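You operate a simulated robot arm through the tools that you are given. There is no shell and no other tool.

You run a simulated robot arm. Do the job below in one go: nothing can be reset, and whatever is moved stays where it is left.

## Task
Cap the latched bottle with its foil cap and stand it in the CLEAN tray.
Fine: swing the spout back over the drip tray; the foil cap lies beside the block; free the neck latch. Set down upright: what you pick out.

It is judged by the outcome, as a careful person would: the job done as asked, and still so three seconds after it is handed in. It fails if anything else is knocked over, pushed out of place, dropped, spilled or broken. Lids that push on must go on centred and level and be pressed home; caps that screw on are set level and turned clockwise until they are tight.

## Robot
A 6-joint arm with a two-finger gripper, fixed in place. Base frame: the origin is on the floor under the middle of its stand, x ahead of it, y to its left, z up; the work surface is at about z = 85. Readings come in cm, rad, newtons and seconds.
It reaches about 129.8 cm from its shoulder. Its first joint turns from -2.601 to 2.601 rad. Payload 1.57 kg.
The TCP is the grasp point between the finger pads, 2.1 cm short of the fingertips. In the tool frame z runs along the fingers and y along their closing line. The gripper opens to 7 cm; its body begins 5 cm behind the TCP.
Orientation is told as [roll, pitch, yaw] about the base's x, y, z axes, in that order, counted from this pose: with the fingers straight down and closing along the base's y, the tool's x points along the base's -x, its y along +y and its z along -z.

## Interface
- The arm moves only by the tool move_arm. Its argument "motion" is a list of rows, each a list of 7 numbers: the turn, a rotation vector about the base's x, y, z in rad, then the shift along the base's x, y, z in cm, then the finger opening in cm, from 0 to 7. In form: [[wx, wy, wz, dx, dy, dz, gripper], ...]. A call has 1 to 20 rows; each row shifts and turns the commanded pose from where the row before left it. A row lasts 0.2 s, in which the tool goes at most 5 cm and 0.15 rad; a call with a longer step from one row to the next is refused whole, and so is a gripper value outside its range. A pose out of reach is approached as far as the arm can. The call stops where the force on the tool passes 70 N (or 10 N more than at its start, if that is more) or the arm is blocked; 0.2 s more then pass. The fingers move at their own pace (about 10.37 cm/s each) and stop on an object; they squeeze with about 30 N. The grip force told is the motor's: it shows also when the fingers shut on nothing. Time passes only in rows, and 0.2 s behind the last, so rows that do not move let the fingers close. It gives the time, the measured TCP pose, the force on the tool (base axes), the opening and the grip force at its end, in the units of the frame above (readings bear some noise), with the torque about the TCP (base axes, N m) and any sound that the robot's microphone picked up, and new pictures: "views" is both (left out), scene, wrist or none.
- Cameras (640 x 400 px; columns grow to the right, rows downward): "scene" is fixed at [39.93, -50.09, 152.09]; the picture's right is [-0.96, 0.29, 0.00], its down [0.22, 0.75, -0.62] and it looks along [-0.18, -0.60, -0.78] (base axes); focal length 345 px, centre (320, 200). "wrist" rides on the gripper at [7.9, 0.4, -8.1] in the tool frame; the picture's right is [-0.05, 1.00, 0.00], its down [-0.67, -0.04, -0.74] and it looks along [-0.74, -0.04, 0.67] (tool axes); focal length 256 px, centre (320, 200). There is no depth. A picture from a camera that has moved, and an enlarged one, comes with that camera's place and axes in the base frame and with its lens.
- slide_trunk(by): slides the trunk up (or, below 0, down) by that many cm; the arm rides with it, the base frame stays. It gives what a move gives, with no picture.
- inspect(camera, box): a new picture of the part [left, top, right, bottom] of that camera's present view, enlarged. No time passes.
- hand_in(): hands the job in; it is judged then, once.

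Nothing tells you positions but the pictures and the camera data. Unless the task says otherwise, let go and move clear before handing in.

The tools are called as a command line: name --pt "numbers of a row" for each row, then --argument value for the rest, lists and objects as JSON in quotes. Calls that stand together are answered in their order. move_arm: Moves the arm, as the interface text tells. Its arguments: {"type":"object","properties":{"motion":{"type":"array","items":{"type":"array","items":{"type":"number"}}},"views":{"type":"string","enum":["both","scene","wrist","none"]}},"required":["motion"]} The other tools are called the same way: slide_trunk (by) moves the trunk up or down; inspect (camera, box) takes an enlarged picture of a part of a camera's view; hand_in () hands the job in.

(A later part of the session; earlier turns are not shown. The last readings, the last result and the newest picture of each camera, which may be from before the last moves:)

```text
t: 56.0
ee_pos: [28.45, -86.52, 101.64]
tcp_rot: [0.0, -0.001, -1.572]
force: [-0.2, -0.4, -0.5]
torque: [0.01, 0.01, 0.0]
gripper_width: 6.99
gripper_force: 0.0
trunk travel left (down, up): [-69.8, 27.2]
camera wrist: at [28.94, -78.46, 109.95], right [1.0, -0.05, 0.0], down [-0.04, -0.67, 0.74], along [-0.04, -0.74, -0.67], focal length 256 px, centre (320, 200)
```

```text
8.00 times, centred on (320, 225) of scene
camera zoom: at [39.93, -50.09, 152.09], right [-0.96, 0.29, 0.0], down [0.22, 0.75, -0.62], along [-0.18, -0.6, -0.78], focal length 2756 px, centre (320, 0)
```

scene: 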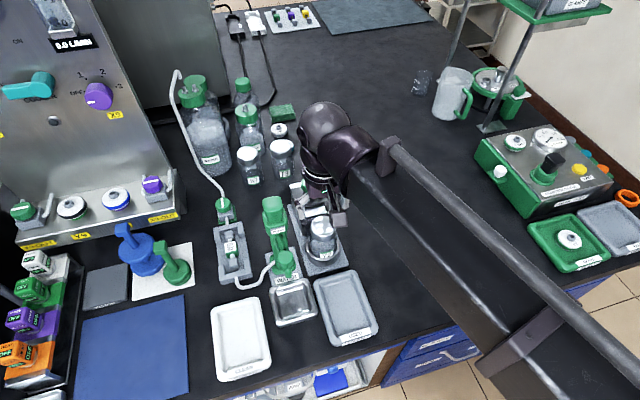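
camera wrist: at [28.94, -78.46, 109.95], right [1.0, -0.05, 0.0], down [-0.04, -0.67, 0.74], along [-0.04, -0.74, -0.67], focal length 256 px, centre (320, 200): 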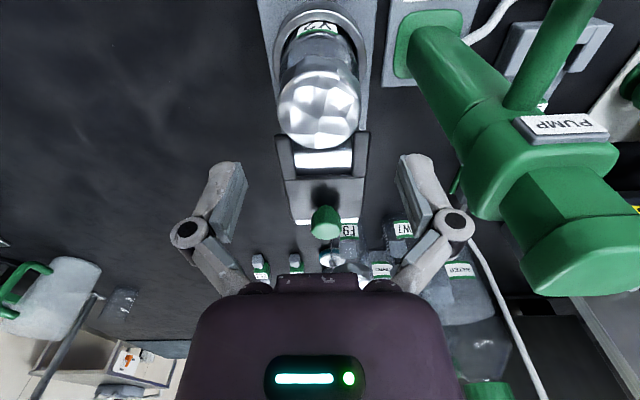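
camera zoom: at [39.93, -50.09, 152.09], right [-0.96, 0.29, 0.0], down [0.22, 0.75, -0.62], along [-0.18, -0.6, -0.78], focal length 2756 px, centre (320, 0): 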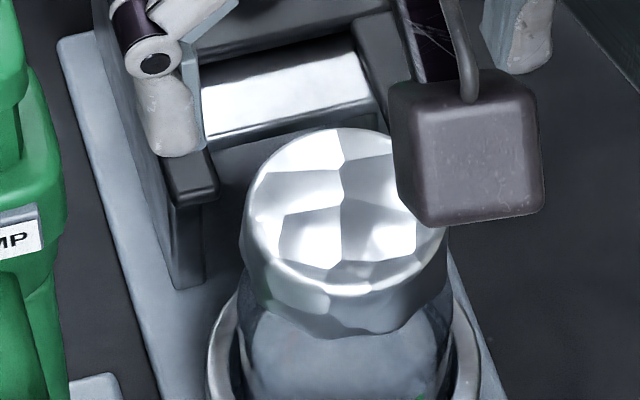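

The cap is seated level and centred on Y2. Next I'll grip the bottle body just above the seat ring, lowering with fingers fully open in two steps.

slide_trunk --by -7.5

move_arm --pt "0 0 0 0 0 0 7"

inspect --camera "wrist" --box '[200, 50, 440, 200]'

inspect --camera "scene" --box '[270, 210, 366, 270]'

```text
t: 57.1
ee_pos: [28.62, -86.3, 94.13]
tcp_rot: [0.002, 0.0, -1.571]
force: [0.1, 0.3, 0.5]
torque: [-0.01, 0.0, 0.03]
gripper_width: 7.0
gripper_force: 0.1
trunk travel left (down, up): [-62.3, 34.7]
```

```text
t: 57.5
ee_pos: [28.62, -86.6, 94.13]
tcp_rot: [0.001, -0.001, -1.57]
force: [0.4, -0.8, 0.3]
torque: [-0.02, 0.02, 0.0]
gripper_width: 6.99
gripper_force: 0.0
trunk travel left (down, up): [-62.3, 34.7]
camera wrist: at [28.94, -78.46, 102.46], right [1.0, -0.05, 0.0], down [-0.04, -0.67, 0.74], along [-0.04, -0.74, -0.67], focal length 256 px, centre (320, 200)
```

scene: 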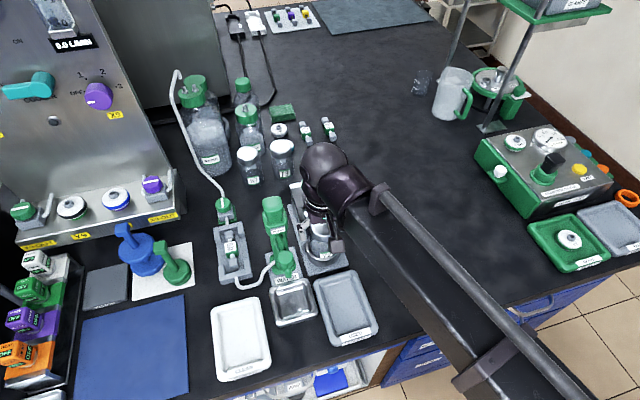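
wrist: 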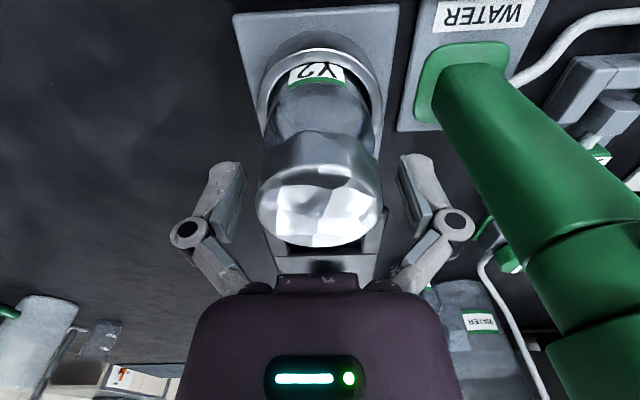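

```text
2.67 times, centred on (320, 125) of wrist
camera zoom: at [28.94, -78.46, 102.46], right [1.0, -0.05, 0.0], down [-0.04, -0.67, 0.74], along [-0.04, -0.74, -0.67], focal length 683 px, centre (320, 400)
```

zoom: 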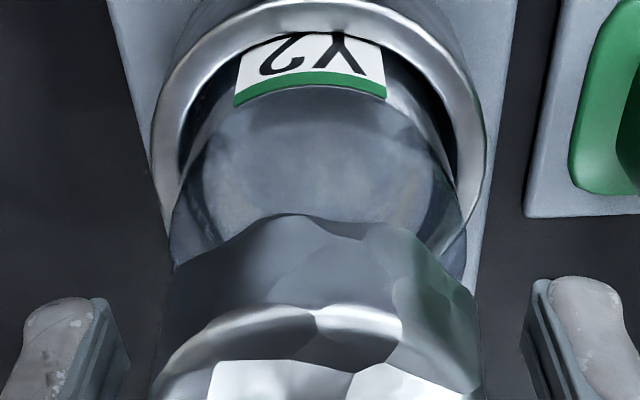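

```text
6.67 times, centred on (318, 240) of scene
camera zoom: at [39.93, -50.09, 152.09], right [-0.96, 0.29, 0.0], down [0.22, 0.75, -0.62], along [-0.18, -0.6, -0.78], focal length 2297 px, centre (333, -67)
```

zoom: 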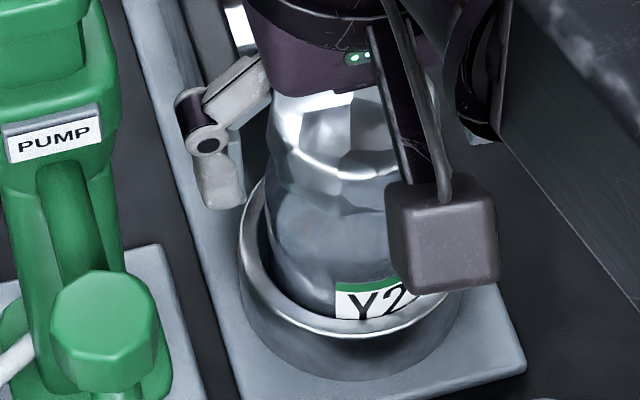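

The ring top is at about z = 88.7 and the fingers are centred either side of the body. I'll lower 2.5 cm so the tips stay above the ring, then close on the body.

slide_trunk --by -2.5

move_arm --pt "0 0 0 0 0 0 6.5" --pt "0 0 0 0 0 0 6.2" --pt "0 0 0 0 0 0 5.9" --pt "0 0 0 0 0 0 5.4" --pt "0 0 0 0 0 0 5.0" --pt "0 0 0 0 0 0 5.0"

inspect --camera "scene" --box '[270, 210, 366, 270]'

inspect --camera "wrist" --box '[200, 80, 440, 230]'

```text
t: 58.2
ee_pos: [28.55, -86.33, 91.67]
tcp_rot: [0.001, 0.0, -1.57]
force: [-0.5, -1.2, 6.4]
torque: [0.04, -0.03, 0.01]
gripper_width: 7.02
gripper_force: 0.1
trunk travel left (down, up): [-59.8, 37.2]
```

```text
t: 59.6
ee_pos: [28.54, -86.36, 91.8]
tcp_rot: [-0.002, -0.002, -1.571]
force: [-0.5, -4.1, 17.2]
torque: [0.1, 0.02, -0.01]
gripper_width: 6.36
gripper_force: 30.1
trunk travel left (down, up): [-59.8, 37.2]
camera wrist: at [28.9, -78.38, 100.06], right [1.0, -0.05, 0.0], down [-0.04, -0.67, 0.75], along [-0.04, -0.74, -0.67], focal length 256 px, centre (320, 200)
```

scene: 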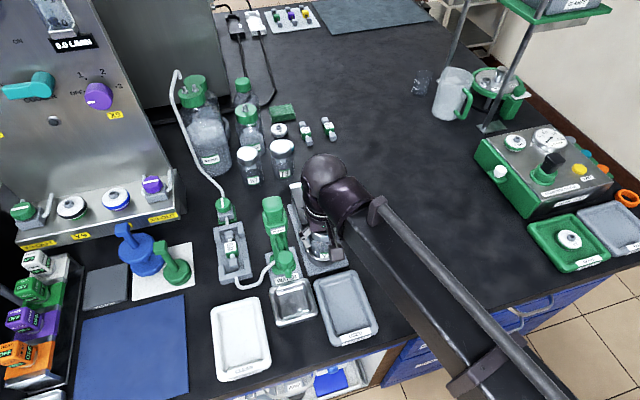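
wrist: 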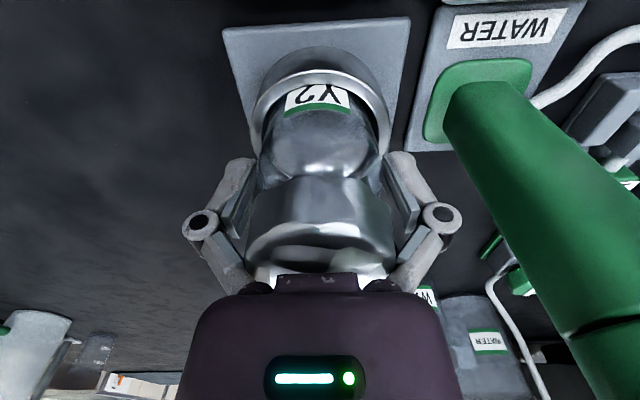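

```text
6.67 times, centred on (318, 240) of scene
camera zoom: at [39.93, -50.09, 152.09], right [-0.96, 0.29, 0.0], down [0.22, 0.75, -0.62], along [-0.18, -0.6, -0.78], focal length 2297 px, centre (333, -67)
```

zoom: 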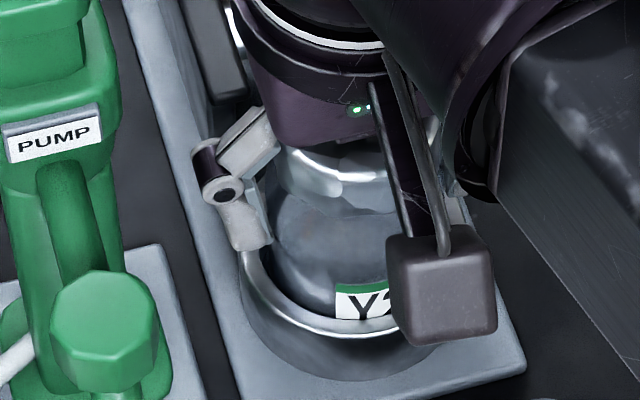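

```text
2.67 times, centred on (320, 155) of wrist
camera zoom: at [28.9, -78.38, 100.06], right [1.0, -0.05, 0.0], down [-0.04, -0.67, 0.75], along [-0.04, -0.74, -0.67], focal length 683 px, centre (320, 320)
```

zoom: 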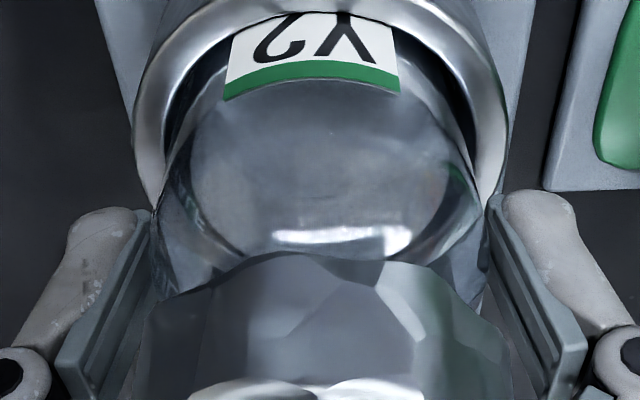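

The grip stopped at 6.36 cm on the body, with a light upward force that suggests the tips touch the ring's edge. I'll lift by half a centimetre and check that the bottle comes along, upright.

slide_trunk --by 0.6

move_arm --pt "0 0 0 0 0 0 5.0"

inspect --camera "scene" --box '[270, 210, 366, 270]'

inspect --camera "wrist" --box '[200, 80, 440, 230]'

```text
t: 60.2
ee_pos: [28.5, -86.56, 92.29]
tcp_rot: [0.0, -0.001, -1.571]
force: [-0.1, -0.2, -1.8]
torque: [-0.01, 0.0, -0.03]
gripper_width: 6.27
gripper_force: 29.8
trunk travel left (down, up): [-60.4, 36.6]
```

```text
t: 60.6
ee_pos: [28.57, -86.47, 92.3]
tcp_rot: [0.001, 0.0, -1.57]
force: [0.7, 0.7, -2.1]
torque: [0.02, -0.02, 0.0]
gripper_width: 6.25
gripper_force: 30.1
trunk travel left (down, up): [-60.4, 36.6]
camera wrist: at [28.94, -78.48, 100.53], right [1.0, -0.05, 0.0], down [-0.04, -0.67, 0.74], along [-0.04, -0.74, -0.67], focal length 256 px, centre (320, 200)
```

scene: 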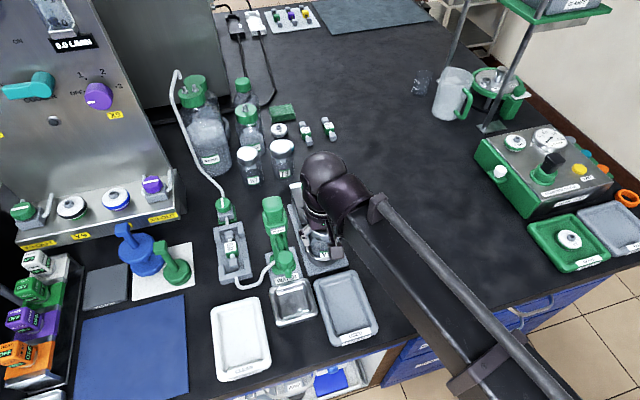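
wrist: 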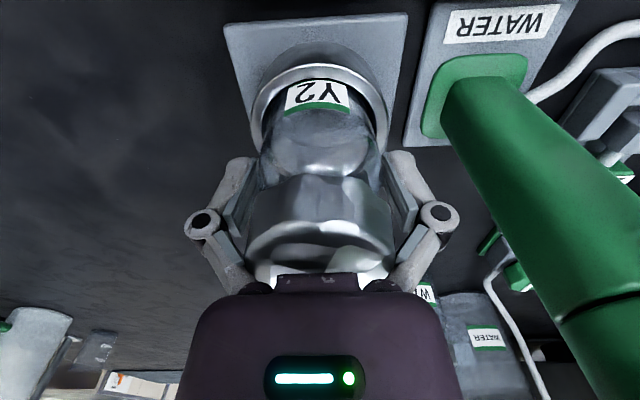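

```text
6.67 times, centred on (318, 240) of scene
camera zoom: at [39.93, -50.09, 152.09], right [-0.96, 0.29, 0.0], down [0.22, 0.75, -0.62], along [-0.18, -0.6, -0.78], focal length 2297 px, centre (333, -67)
```

zoom: 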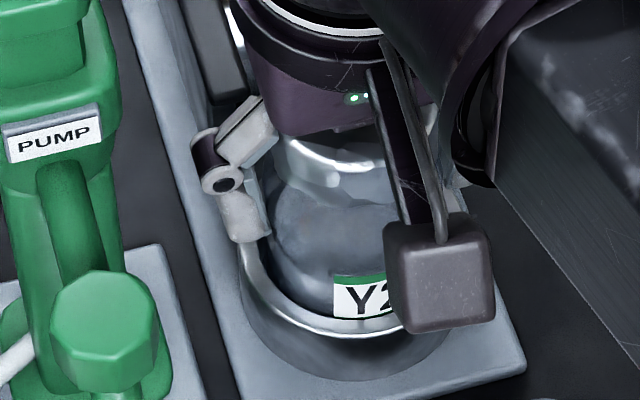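

```text
2.67 times, centred on (320, 155) of wrist
camera zoom: at [28.94, -78.48, 100.53], right [1.0, -0.05, 0.0], down [-0.04, -0.67, 0.74], along [-0.04, -0.74, -0.67], focal length 683 px, centre (320, 320)
```

zoom: 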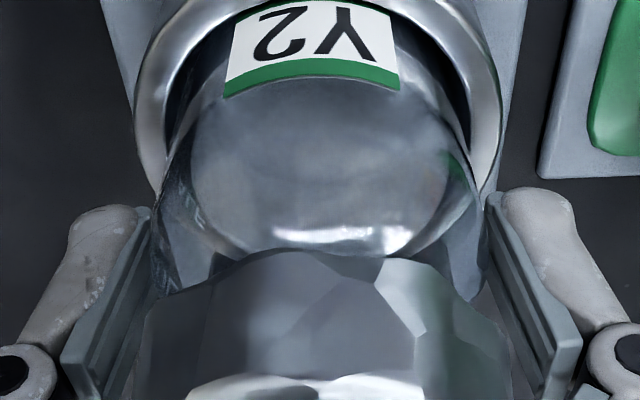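

The bottle rises with the gripper, since its label kept its place in the wrist view. I'll lift further in stages and keep watching the grip.

slide_trunk --by 2.5

slide_trunk --by 4

move_arm --pt "0 0 0 0 0 0 5.0"

inspect --camera "scene" --box '[270, 200, 366, 260]'

inspect --camera "wrist" --box '[200, 80, 440, 230]'

```text
t: 61.3
ee_pos: [28.48, -86.45, 94.79]
tcp_rot: [0.0, 0.001, -1.572]
force: [0.7, -0.6, -1.8]
torque: [0.0, -0.01, 0.02]
gripper_width: 6.21
gripper_force: 30.4
trunk travel left (down, up): [-62.9, 34.1]
heard: snap
```

```text
t: 62.1
ee_pos: [28.5, -86.41, 98.65]
tcp_rot: [0.0, 0.0, -1.572]
force: [-0.7, -1.2, -2.3]
torque: [-0.02, 0.02, 0.03]
gripper_width: 5.6
gripper_force: 30.2
trunk travel left (down, up): [-66.9, 30.1]
```

```text
t: 62.5
ee_pos: [28.6, -86.5, 98.6]
tcp_rot: [0.0, -0.001, -1.571]
force: [0.1, -0.8, -1.3]
torque: [0.01, 0.0, 0.01]
gripper_width: 5.53
gripper_force: 29.8
trunk travel left (down, up): [-66.9, 30.1]
camera wrist: at [28.94, -78.48, 107.04], right [1.0, -0.05, 0.0], down [-0.04, -0.67, 0.74], along [-0.04, -0.74, -0.67], focal length 256 px, centre (320, 200)
```

scene: 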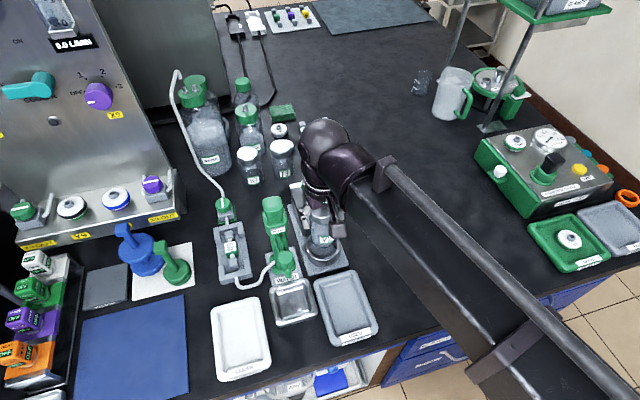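
wrist: 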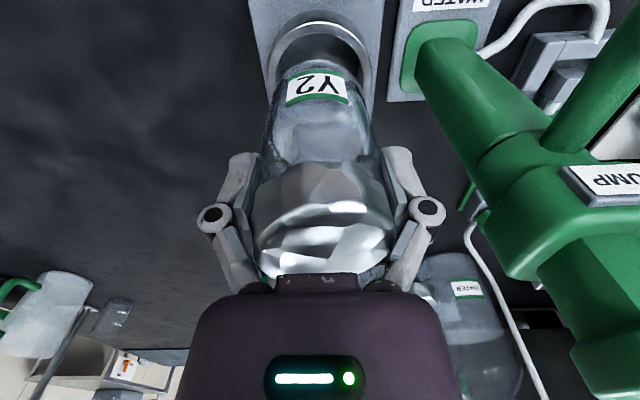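

```text
6.67 times, centred on (318, 230) of scene
camera zoom: at [39.93, -50.09, 152.09], right [-0.96, 0.29, 0.0], down [0.22, 0.75, -0.62], along [-0.18, -0.6, -0.78], focal length 2297 px, centre (333, 0)
```

zoom: 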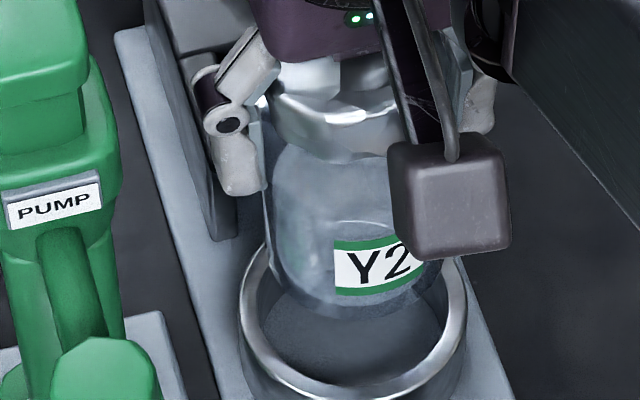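

```text
2.67 times, centred on (320, 155) of wrist
camera zoom: at [28.94, -78.48, 107.04], right [1.0, -0.05, 0.0], down [-0.04, -0.67, 0.74], along [-0.04, -0.74, -0.67], focal length 683 px, centre (320, 320)
```

zoom: 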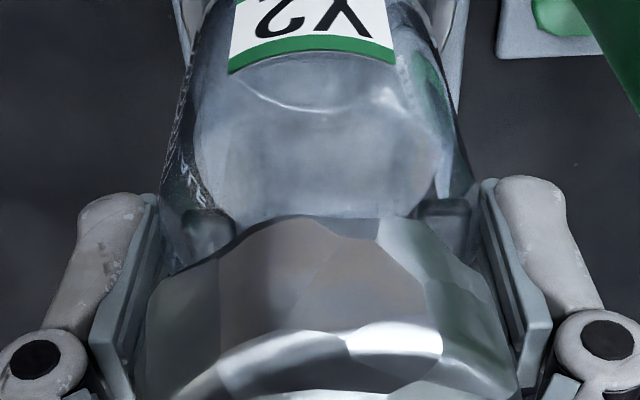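

I heard another snap, and the grip width dropped to 5.5 cm, so the bottle has slipped slightly in the fingers. I'll look closely at the cap, bottle and latch before moving on.

inspect --camera "scene" --box '[296, 195, 352, 230]'

inspect --camera "scene" --box '[280, 220, 360, 270]'

inspect --camera "wrist" --box '[240, 150, 400, 250]'

inspect --camera "wrist" --box '[240, 30, 400, 130]'

inspect --camera "scene" --box '[270, 170, 334, 210]'

```text
11.43 times, centred on (324, 212) of scene
camera zoom: at [39.93, -50.09, 152.09], right [-0.96, 0.29, 0.0], down [0.22, 0.75, -0.62], along [-0.18, -0.6, -0.78], focal length 3938 px, centre (274, 57)
```

zoom: 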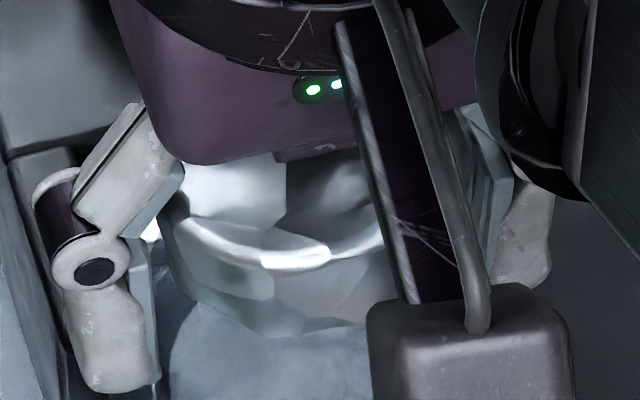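

```text
8.00 times, centred on (320, 245) of scene
camera zoom: at [39.93, -50.09, 152.09], right [-0.96, 0.29, 0.0], down [0.22, 0.75, -0.62], along [-0.18, -0.6, -0.78], focal length 2756 px, centre (320, -160)
```

zoom: 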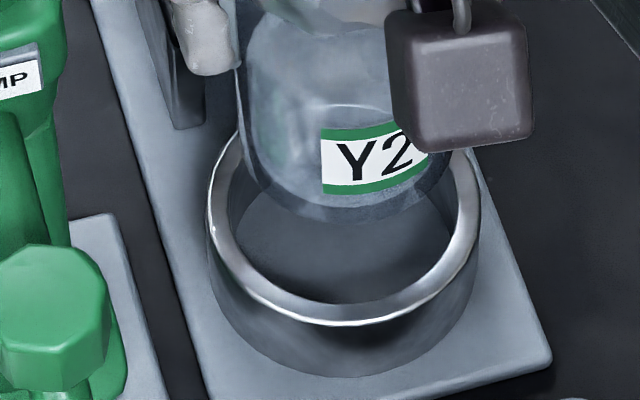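

```text
4.00 times, centred on (320, 200) of wrist
camera zoom: at [28.94, -78.48, 107.04], right [1.0, -0.05, 0.0], down [-0.04, -0.67, 0.74], along [-0.04, -0.74, -0.67], focal length 1024 px, centre (320, 200)
```

zoom: 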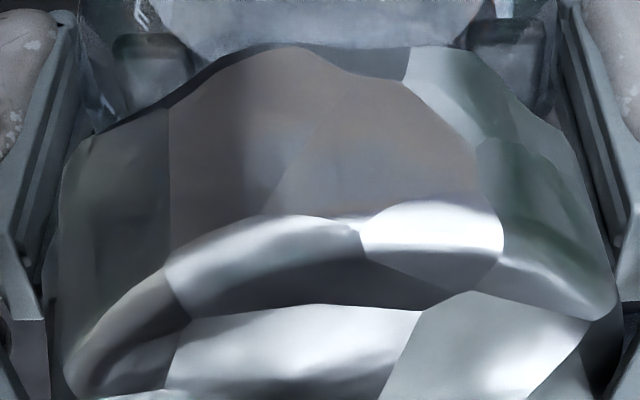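

```text
4.00 times, centred on (320, 80) of wrist
camera zoom: at [28.94, -78.48, 107.04], right [1.0, -0.05, 0.0], down [-0.04, -0.67, 0.74], along [-0.04, -0.74, -0.67], focal length 1024 px, centre (320, 680)
```

zoom: 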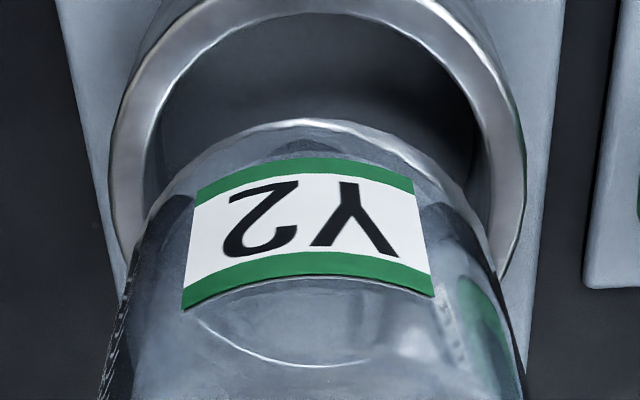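

```text
10.00 times, centred on (302, 190) of scene
camera zoom: at [39.93, -50.09, 152.09], right [-0.96, 0.29, 0.0], down [0.22, 0.75, -0.62], along [-0.18, -0.6, -0.78], focal length 3446 px, centre (500, 300)
```

zoom: 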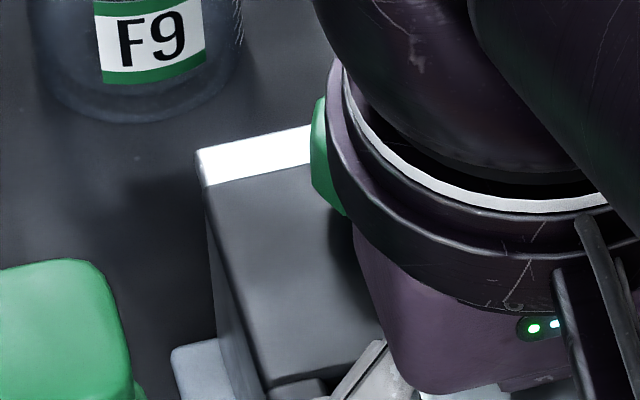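

The bottle and cap slipped down together about 0.65 cm, and the fingers now sit on the body at 5.5 cm. The second snap may mean the cap was tugged, so I plan to re-press it once the bottle stands in the tray. First I'll check that the grip is stable.

move_arm --pt "0 0 0 0 0 0 5.0" --pt "0 0 0 0 0 0 5.0" --pt "0 0 0 0 0 0 5.0" --views "wrist"

inspect --camera "wrist" --box '[200, 80, 440, 230]'

```text
t: 63.3
ee_pos: [28.43, -86.54, 98.68]
tcp_rot: [0.0, 0.0, -1.572]
force: [0.3, 0.2, -1.6]
torque: [0.03, -0.01, -0.05]
gripper_width: 5.51
gripper_force: 30.1
trunk travel left (down, up): [-66.9, 30.1]
camera wrist: at [28.94, -78.48, 107.04], right [1.0, -0.05, 0.0], down [-0.04, -0.67, 0.74], along [-0.04, -0.74, -0.67], focal length 256 px, centre (320, 200)
```

wrist: 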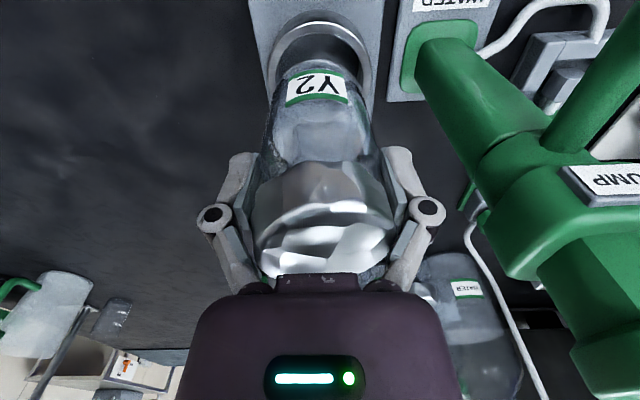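

```text
2.67 times, centred on (320, 155) of wrist
camera zoom: at [28.94, -78.48, 107.04], right [1.0, -0.05, 0.0], down [-0.04, -0.67, 0.74], along [-0.04, -0.74, -0.67], focal length 683 px, centre (320, 320)
```

zoom: 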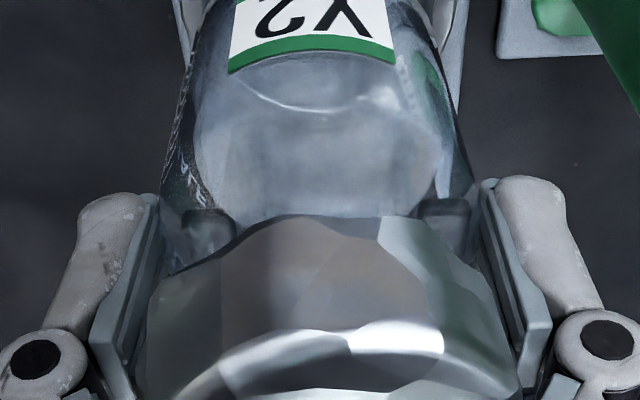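

The grip is steady and the label hasn't moved in the wrist view. I'll lift to clear the spout and pump head, then check the CLEAN tray from above on the way.

slide_trunk --by 7

slide_trunk --by 7.5

move_arm --pt "0 0 0 1.0 0.7 0 5.0" --pt "0 0 0 1.5 1.0 0 5.0" --pt "0 0 0 1.5 1.0 0 5.0" --pt "0 0 0 1.0 0.7 0 5.0" --pt "0 0 0 0 0 0 5.0"

```text
t: 64.4
ee_pos: [28.55, -86.44, 105.66]
tcp_rot: [-0.001, 0.0, -1.571]
force: [-0.3, -0.2, -2.0]
torque: [0.01, -0.01, 0.01]
gripper_width: 5.51
gripper_force: 29.8
trunk travel left (down, up): [-73.9, 23.1]
```

```text
t: 65.5
ee_pos: [28.48, -86.28, 113.15]
tcp_rot: [0.001, 0.0, -1.572]
force: [0.7, -0.2, -1.6]
torque: [-0.04, -0.03, -0.01]
gripper_width: 5.51
gripper_force: 30.6
trunk travel left (down, up): [-81.4, 15.6]
```

```text
t: 66.7
ee_pos: [33.4, -83.02, 113.23]
tcp_rot: [0.0, 0.0, -1.571]
force: [0.3, 0.7, -1.5]
torque: [0.02, 0.02, -0.01]
gripper_width: 5.51
gripper_force: 29.9
trunk travel left (down, up): [-81.4, 15.6]
camera wrist: at [33.88, -74.98, 121.54], right [1.0, -0.05, 0.0], down [-0.04, -0.67, 0.74], along [-0.04, -0.74, -0.67], focal length 256 px, centre (320, 200)
```

scene: 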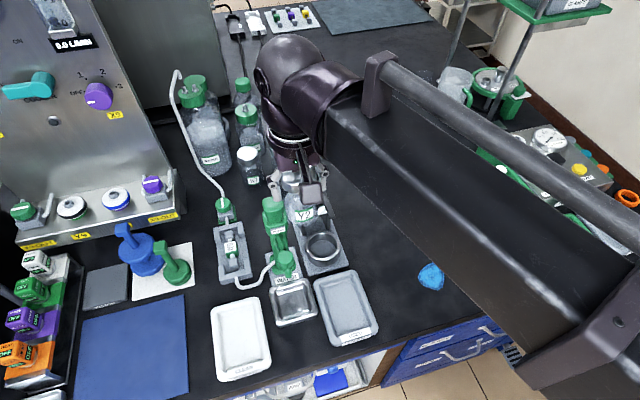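
wrist: 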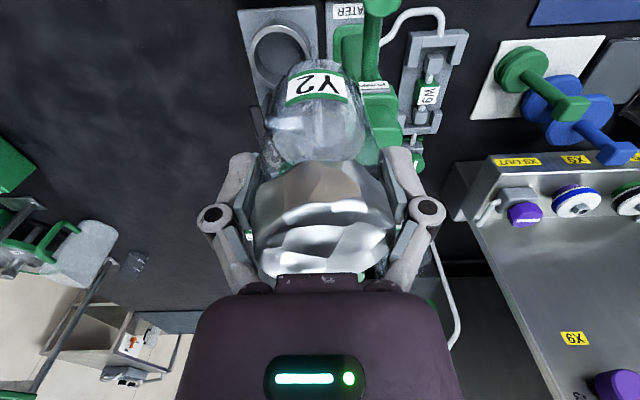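

The bottle is held steadily (5.51 cm). I'll check how upright it is and whether the cap is level before moving on.

inspect --camera "scene" --box '[264, 165, 344, 215]'

inspect --camera "wrist" --box '[220, 40, 420, 165]'

inspect --camera "scene" --box '[200, 290, 296, 350]'

inspect --camera "scene" --box '[200, 330, 296, 390]'

```text
8.00 times, centred on (304, 190) of scene
camera zoom: at [39.93, -50.09, 152.09], right [-0.96, 0.29, 0.0], down [0.22, 0.75, -0.62], along [-0.18, -0.6, -0.78], focal length 2756 px, centre (448, 280)
```

zoom: 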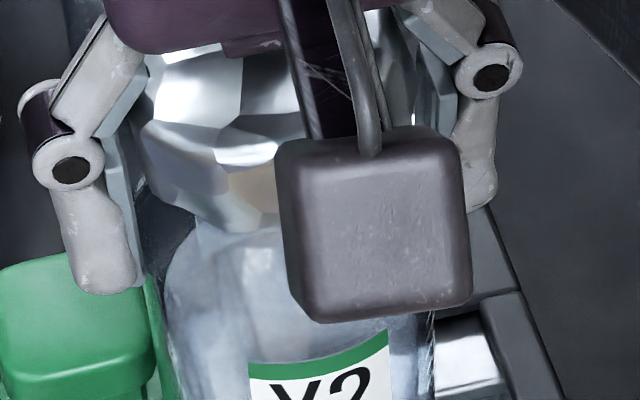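

```text
3.20 times, centred on (320, 102) of wrist
camera zoom: at [33.88, -74.98, 121.54], right [1.0, -0.05, 0.0], down [-0.04, -0.67, 0.74], along [-0.04, -0.74, -0.67], focal length 819 px, centre (320, 512)
```

zoom: 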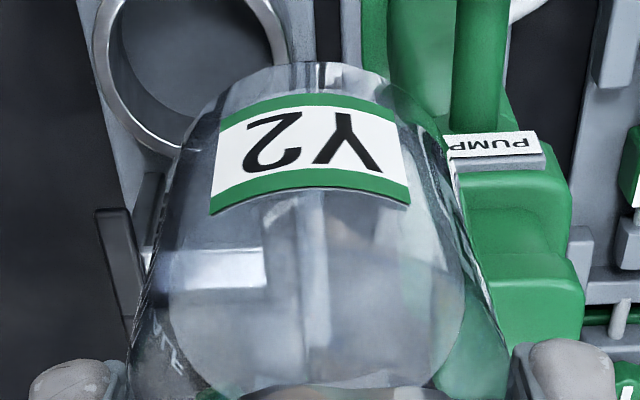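

```text
6.67 times, centred on (248, 320) of scene
camera zoom: at [39.93, -50.09, 152.09], right [-0.96, 0.29, 0.0], down [0.22, 0.75, -0.62], along [-0.18, -0.6, -0.78], focal length 2297 px, centre (800, -600)
```

zoom: 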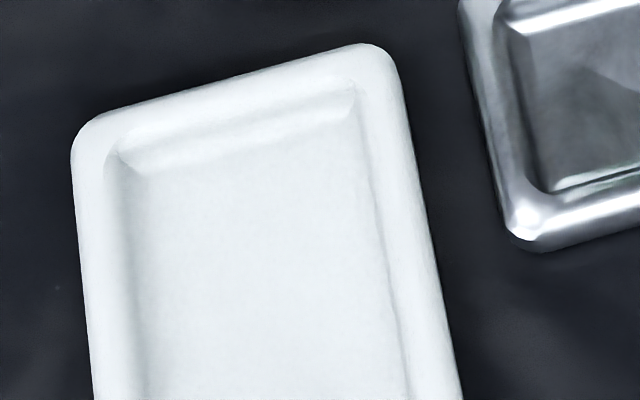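

```text
6.67 times, centred on (248, 360) of scene
camera zoom: at [39.93, -50.09, 152.09], right [-0.96, 0.29, 0.0], down [0.22, 0.75, -0.62], along [-0.18, -0.6, -0.78], focal length 2297 px, centre (800, -867)
```

zoom: 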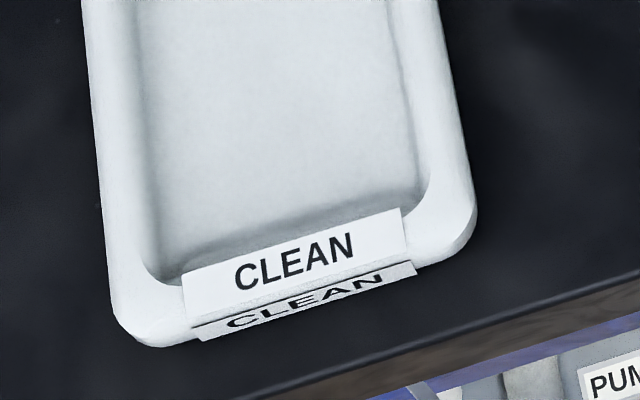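

The bottle hangs nearly upright with the cap on. I'll move it over to the CLEAN tray, first in +y to keep away from the pump head, then in +x.

move_arm --pt "0 0 0 0 1.5 0 5.0" --pt "0 0 0 0 2.0 0 5.0" --pt "0 0 0 1.0 1.5 0 5.0" --pt "0 0 0 2.0 0.5 0 5.0" --pt "0 0 0 2.2 0.3 0 5.0" --pt "0 0 0 2.2 0.2 0 5.0" --pt "0 0 0 2.2 0 0 5.0" --pt "0 0 0 2.2 0 0 5.0" --pt "0 0 0 2.0 0 0 5.0" --pt "0 0 0 1.3 0 0 5.0" --pt "0 0 0 0 0 0 5.0"

inspect --camera "wrist" --box '[220, 0, 420, 125]'

```text
t: 69.1
ee_pos: [48.8, -77.09, 113.25]
tcp_rot: [0.002, -0.001, -1.573]
force: [0.5, 0.4, -1.4]
torque: [0.01, 0.0, 0.02]
gripper_width: 5.5
gripper_force: 30.5
trunk travel left (down, up): [-81.4, 15.6]
camera wrist: at [48.98, -69.1, 121.55], right [1.0, -0.05, 0.0], down [-0.04, -0.67, 0.74], along [-0.04, -0.74, -0.67], focal length 256 px, centre (320, 200)
```

scene: 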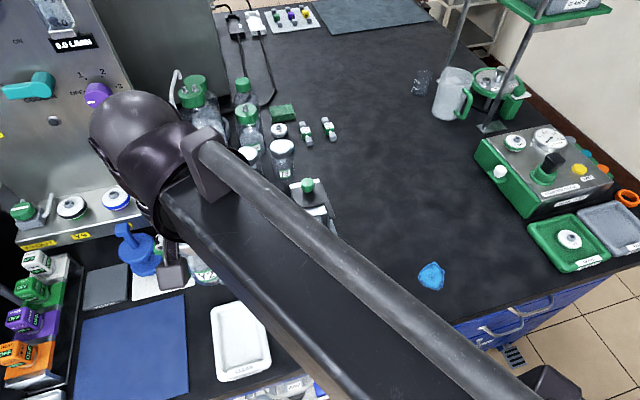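
wrist: 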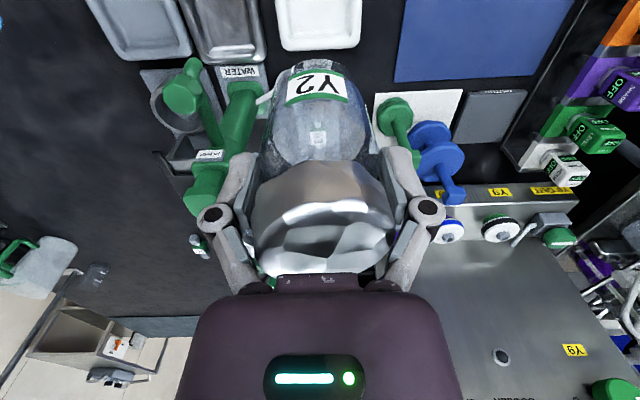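

```text
3.20 times, centred on (320, 62) of wrist
camera zoom: at [48.98, -69.1, 121.55], right [1.0, -0.05, 0.0], down [-0.04, -0.67, 0.74], along [-0.04, -0.74, -0.67], focal length 819 px, centre (320, 640)
```

zoom: 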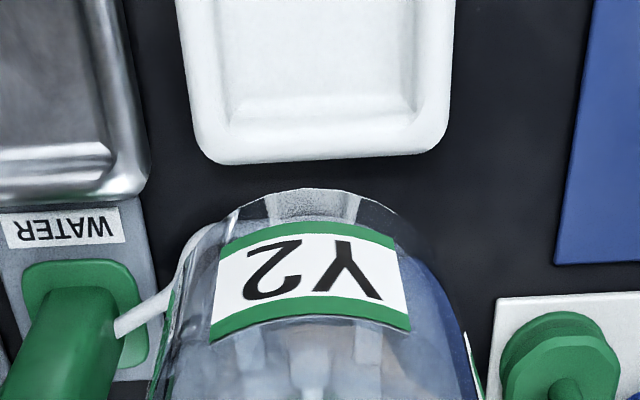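

The tray is centred at x ≈ 48.55 under the bottle, with its floor centre near y ≈ -74. I'll shift to that spot and lower most of the way.

move_arm --pt "0 0 0 -0.05 1.0 0 5.0" --pt "0 0 0 0 1.2 0 5.0" --pt "0 0 0 0 0.9 0 5.0" --pt "0 0 0 0 0 0 5.0" --views "none"

slide_trunk --by -10

slide_trunk --by -7

move_arm --pt "0 0 0 0 0 0 5.0"

inspect --camera "wrist" --box '[220, 0, 420, 125]'

inspect --camera "scene" --box '[180, 270, 308, 350]'

```text
t: 70.1
ee_pos: [48.63, -74.07, 113.12]
tcp_rot: [0.0, -0.001, -1.571]
force: [0.6, 0.9, -1.1]
torque: [0.0, 0.01, -0.01]
gripper_width: 5.52
gripper_force: 29.8
trunk travel left (down, up): [-81.4, 15.6]
```

```text
t: 71.5
ee_pos: [48.54, -73.9, 103.23]
tcp_rot: [0.0, 0.002, -1.57]
force: [0.3, -0.2, -0.6]
torque: [0.02, 0.02, 0.02]
gripper_width: 5.49
gripper_force: 29.9
trunk travel left (down, up): [-71.4, 25.6]
```

```text
t: 72.5
ee_pos: [48.46, -74.01, 96.25]
tcp_rot: [0.001, 0.001, -1.57]
force: [-0.1, 0.1, -0.7]
torque: [0.0, 0.04, 0.0]
gripper_width: 5.49
gripper_force: 29.9
trunk travel left (down, up): [-64.4, 32.6]
```

```text
t: 73.0
ee_pos: [48.48, -73.99, 96.21]
tcp_rot: [0.0, 0.002, -1.57]
force: [-0.3, -0.2, -2.0]
torque: [0.02, 0.04, 0.01]
gripper_width: 5.49
gripper_force: 29.6
trunk travel left (down, up): [-64.4, 32.6]
camera wrist: at [48.88, -66.0, 104.55], right [1.0, -0.05, 0.0], down [-0.04, -0.67, 0.74], along [-0.04, -0.74, -0.67], focal length 256 px, centre (320, 200)
```

scene: 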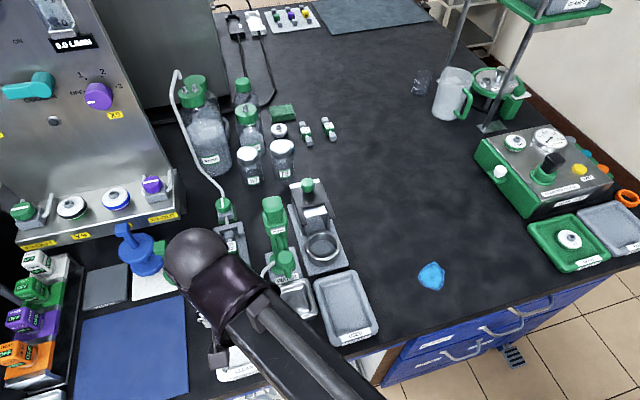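
wrist: 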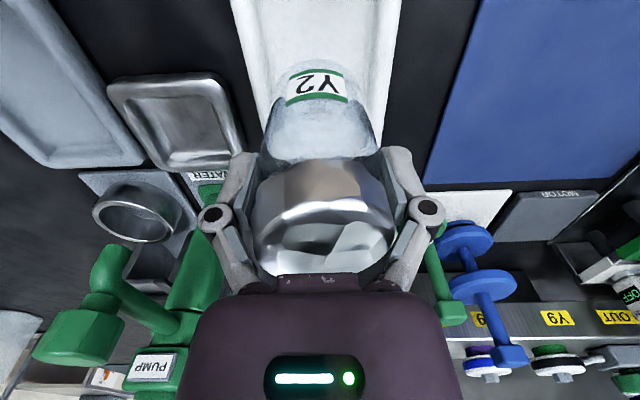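

```text
3.20 times, centred on (320, 62) of wrist
camera zoom: at [48.88, -66.0, 104.55], right [1.0, -0.05, 0.0], down [-0.04, -0.67, 0.74], along [-0.04, -0.74, -0.67], focal length 819 px, centre (320, 640)
```

zoom: 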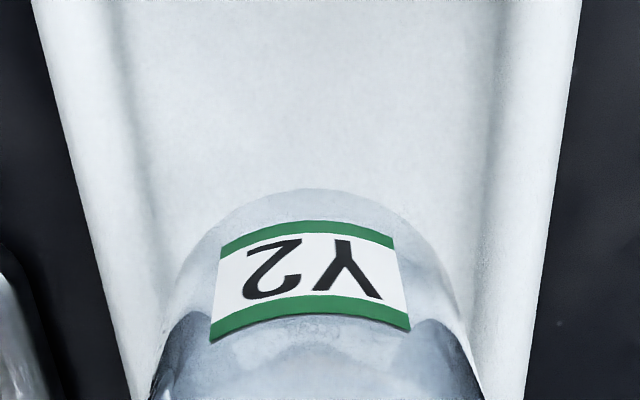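

```text
5.00 times, centred on (244, 310) of scene
camera zoom: at [39.93, -50.09, 152.09], right [-0.96, 0.29, 0.0], down [0.22, 0.75, -0.62], along [-0.18, -0.6, -0.78], focal length 1723 px, centre (700, -350)
```

zoom: 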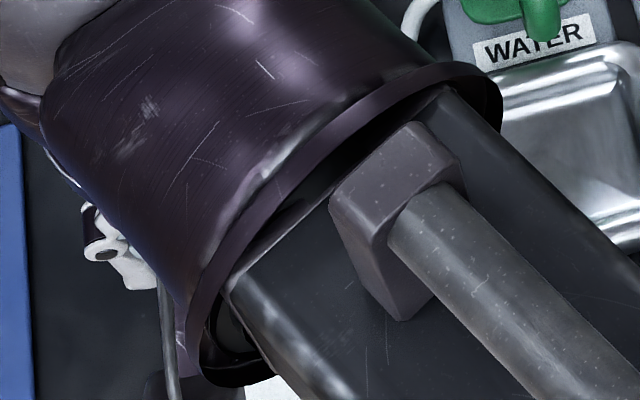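

The bottle is centred over the tray floor in x and y. I'll lower further, then finish in small steps until the base touches.

slide_trunk --by -3.6

slide_trunk --by -0.4

slide_trunk --by -0.3

```text
t: 73.8
ee_pos: [48.43, -74.02, 92.69]
tcp_rot: [-0.001, -0.001, -1.57]
force: [-0.8, 0.4, 2.6]
torque: [0.09, 0.0, 0.05]
gripper_width: 5.54
gripper_force: 29.9
trunk travel left (down, up): [-60.8, 36.2]
```

```text
t: 74.3
ee_pos: [48.34, -73.92, 92.46]
tcp_rot: [0.002, -0.003, -1.57]
force: [-0.9, -4.3, 32.6]
torque: [-0.08, -0.39, 0.03]
gripper_width: 5.53
gripper_force: 29.5
trunk travel left (down, up): [-60.4, 36.6]
```

```text
t: 74.8
ee_pos: [48.34, -73.82, 92.22]
tcp_rot: [0.003, -0.002, -1.57]
force: [1.4, -5.9, 46.1]
torque: [0.15, -0.54, -0.02]
gripper_width: 5.56
gripper_force: 29.9
trunk travel left (down, up): [-60.1, 36.9]
```

The base touched at tool height ≈ 92.6, slightly earlier than I expected. I'll relieve the force and look at how it stands.

slide_trunk --by 0.45

move_arm --pt "0 0 0 0 0 0 5.0"

inspect --camera "wrist" --box '[200, 0, 440, 150]'

inspect --camera "wrist" --box '[220, 100, 420, 225]'

inspect --camera "scene" --box '[170, 290, 298, 370]'

```text
t: 75.3
ee_pos: [48.38, -73.99, 92.39]
tcp_rot: [0.001, 0.0, -1.571]
force: [-0.3, 1.5, 1.8]
torque: [0.08, -0.05, 0.02]
gripper_width: 5.53
gripper_force: 30.0
trunk travel left (down, up): [-60.5, 36.5]
```

```text
t: 75.7
ee_pos: [48.46, -74.02, 92.25]
tcp_rot: [-0.001, -0.001, -1.571]
force: [-0.4, 0.7, -0.1]
torque: [0.01, -0.03, 0.05]
gripper_width: 5.53
gripper_force: 30.6
trunk travel left (down, up): [-60.5, 36.5]
camera wrist: at [48.88, -65.99, 100.69], right [1.0, -0.05, 0.0], down [-0.04, -0.67, 0.74], along [-0.04, -0.74, -0.67], focal length 256 px, centre (320, 200)
```

scene: 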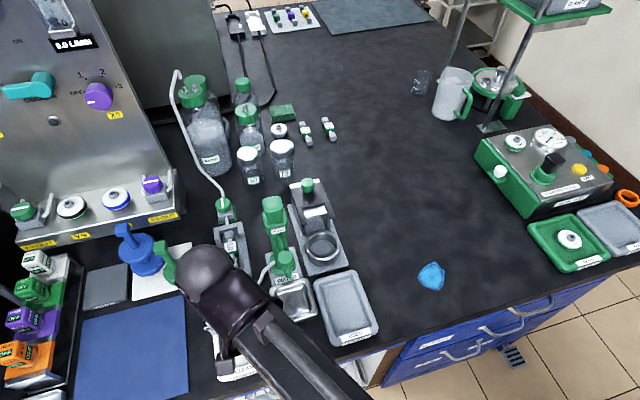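
wrist: 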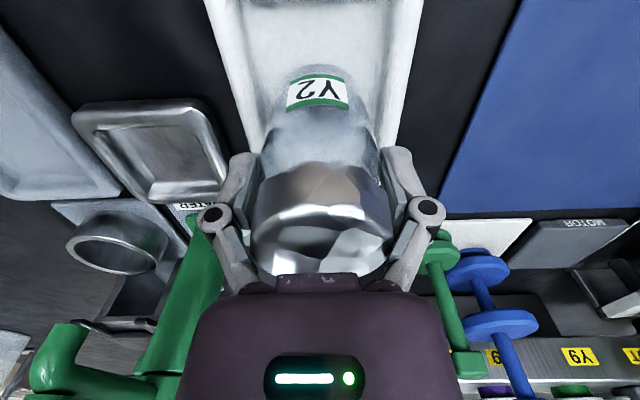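

```text
2.67 times, centred on (320, 75) of wrist
camera zoom: at [48.88, -65.99, 100.69], right [1.0, -0.05, 0.0], down [-0.04, -0.67, 0.74], along [-0.04, -0.74, -0.67], focal length 683 px, centre (320, 533)
```

zoom: 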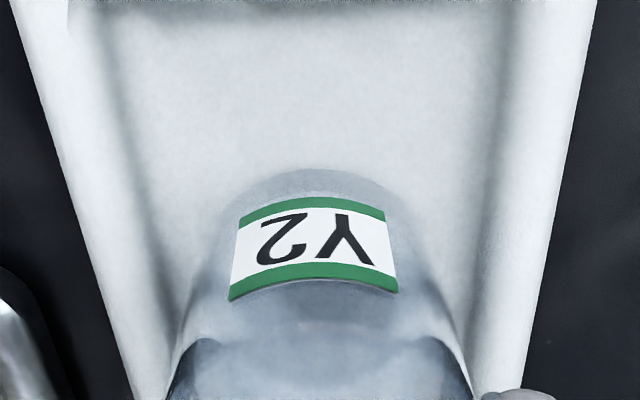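

```text
3.20 times, centred on (320, 162) of wrist
camera zoom: at [48.88, -65.99, 100.69], right [1.0, -0.05, 0.0], down [-0.04, -0.67, 0.74], along [-0.04, -0.74, -0.67], focal length 819 px, centre (320, 320)
```

zoom: 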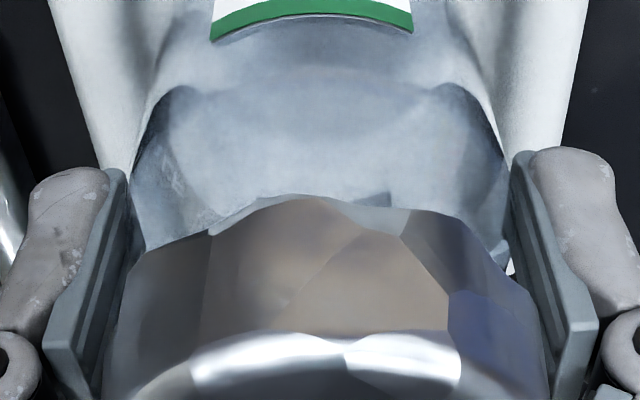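

```text
5.00 times, centred on (234, 330) of scene
camera zoom: at [39.93, -50.09, 152.09], right [-0.96, 0.29, 0.0], down [0.22, 0.75, -0.62], along [-0.18, -0.6, -0.78], focal length 1723 px, centre (750, -450)
```

zoom: 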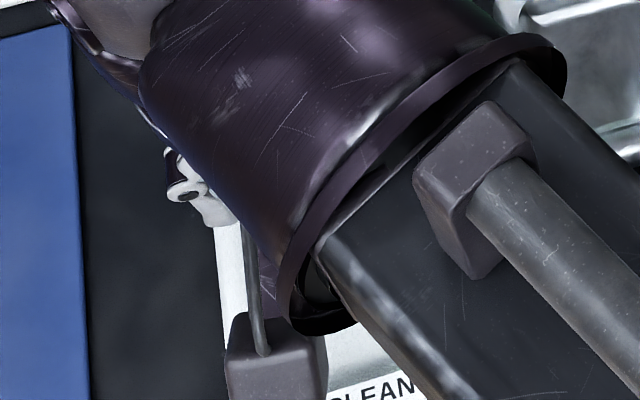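

The force is gone and the base rests on the tray floor between the rims. I'll open the fingers gently and check that the bottle stands.

move_arm --pt "0 0 0 0 0 0 5.6" --pt "0 0 0 0 0 0 5.8" --pt "0 0 0 0 0 0 6.2" --pt "0 0 0 0 0 0 6.6" --pt "0 0 0 0 0 0 7.0" --pt "0 0 0 0 0 0 7.0" --views "wrist"

inspect --camera "wrist" --box '[200, 0, 440, 150]'

inspect --camera "wrist" --box '[200, 100, 440, 250]'

```text
t: 77.1
ee_pos: [48.49, -73.94, 92.45]
tcp_rot: [0.001, 0.001, -1.573]
force: [0.9, 0.0, -0.1]
torque: [0.01, -0.02, -0.02]
gripper_width: 7.0
gripper_force: 0.1
trunk travel left (down, up): [-60.5, 36.5]
heard: snap
camera wrist: at [48.88, -65.98, 100.71], right [1.0, -0.05, 0.0], down [-0.04, -0.67, 0.74], along [-0.04, -0.74, -0.67], focal length 256 px, centre (320, 200)
```

wrist: 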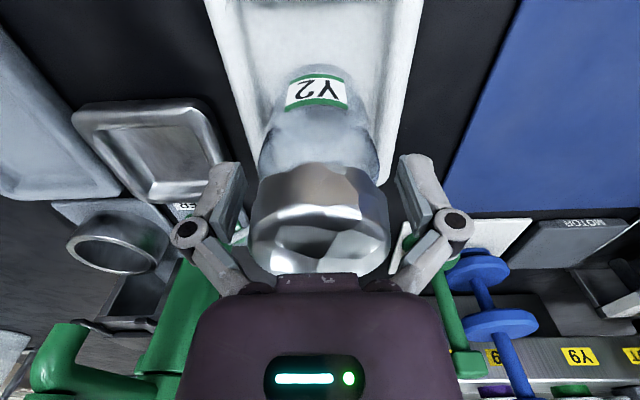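

```text
2.67 times, centred on (320, 75) of wrist
camera zoom: at [48.88, -65.98, 100.71], right [1.0, -0.05, 0.0], down [-0.04, -0.67, 0.74], along [-0.04, -0.74, -0.67], focal length 683 px, centre (320, 533)
```

zoom: 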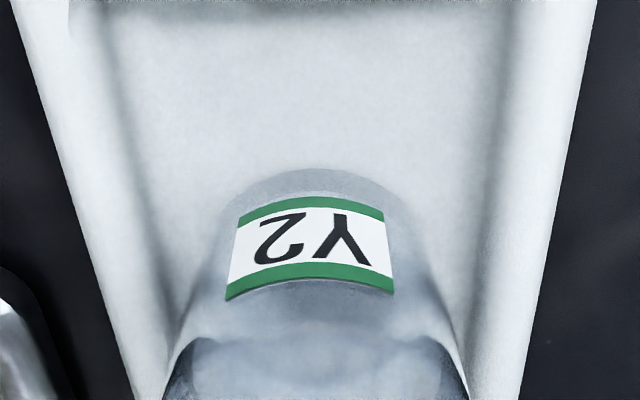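

```text
2.67 times, centred on (320, 175) of wrist
camera zoom: at [48.88, -65.98, 100.71], right [1.0, -0.05, 0.0], down [-0.04, -0.67, 0.74], along [-0.04, -0.74, -0.67], focal length 683 px, centre (320, 267)
```

zoom: 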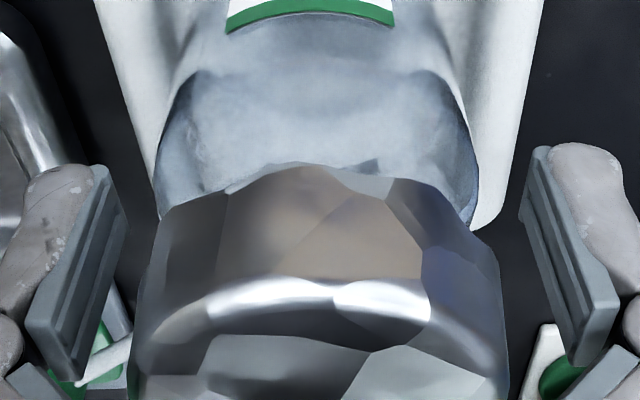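

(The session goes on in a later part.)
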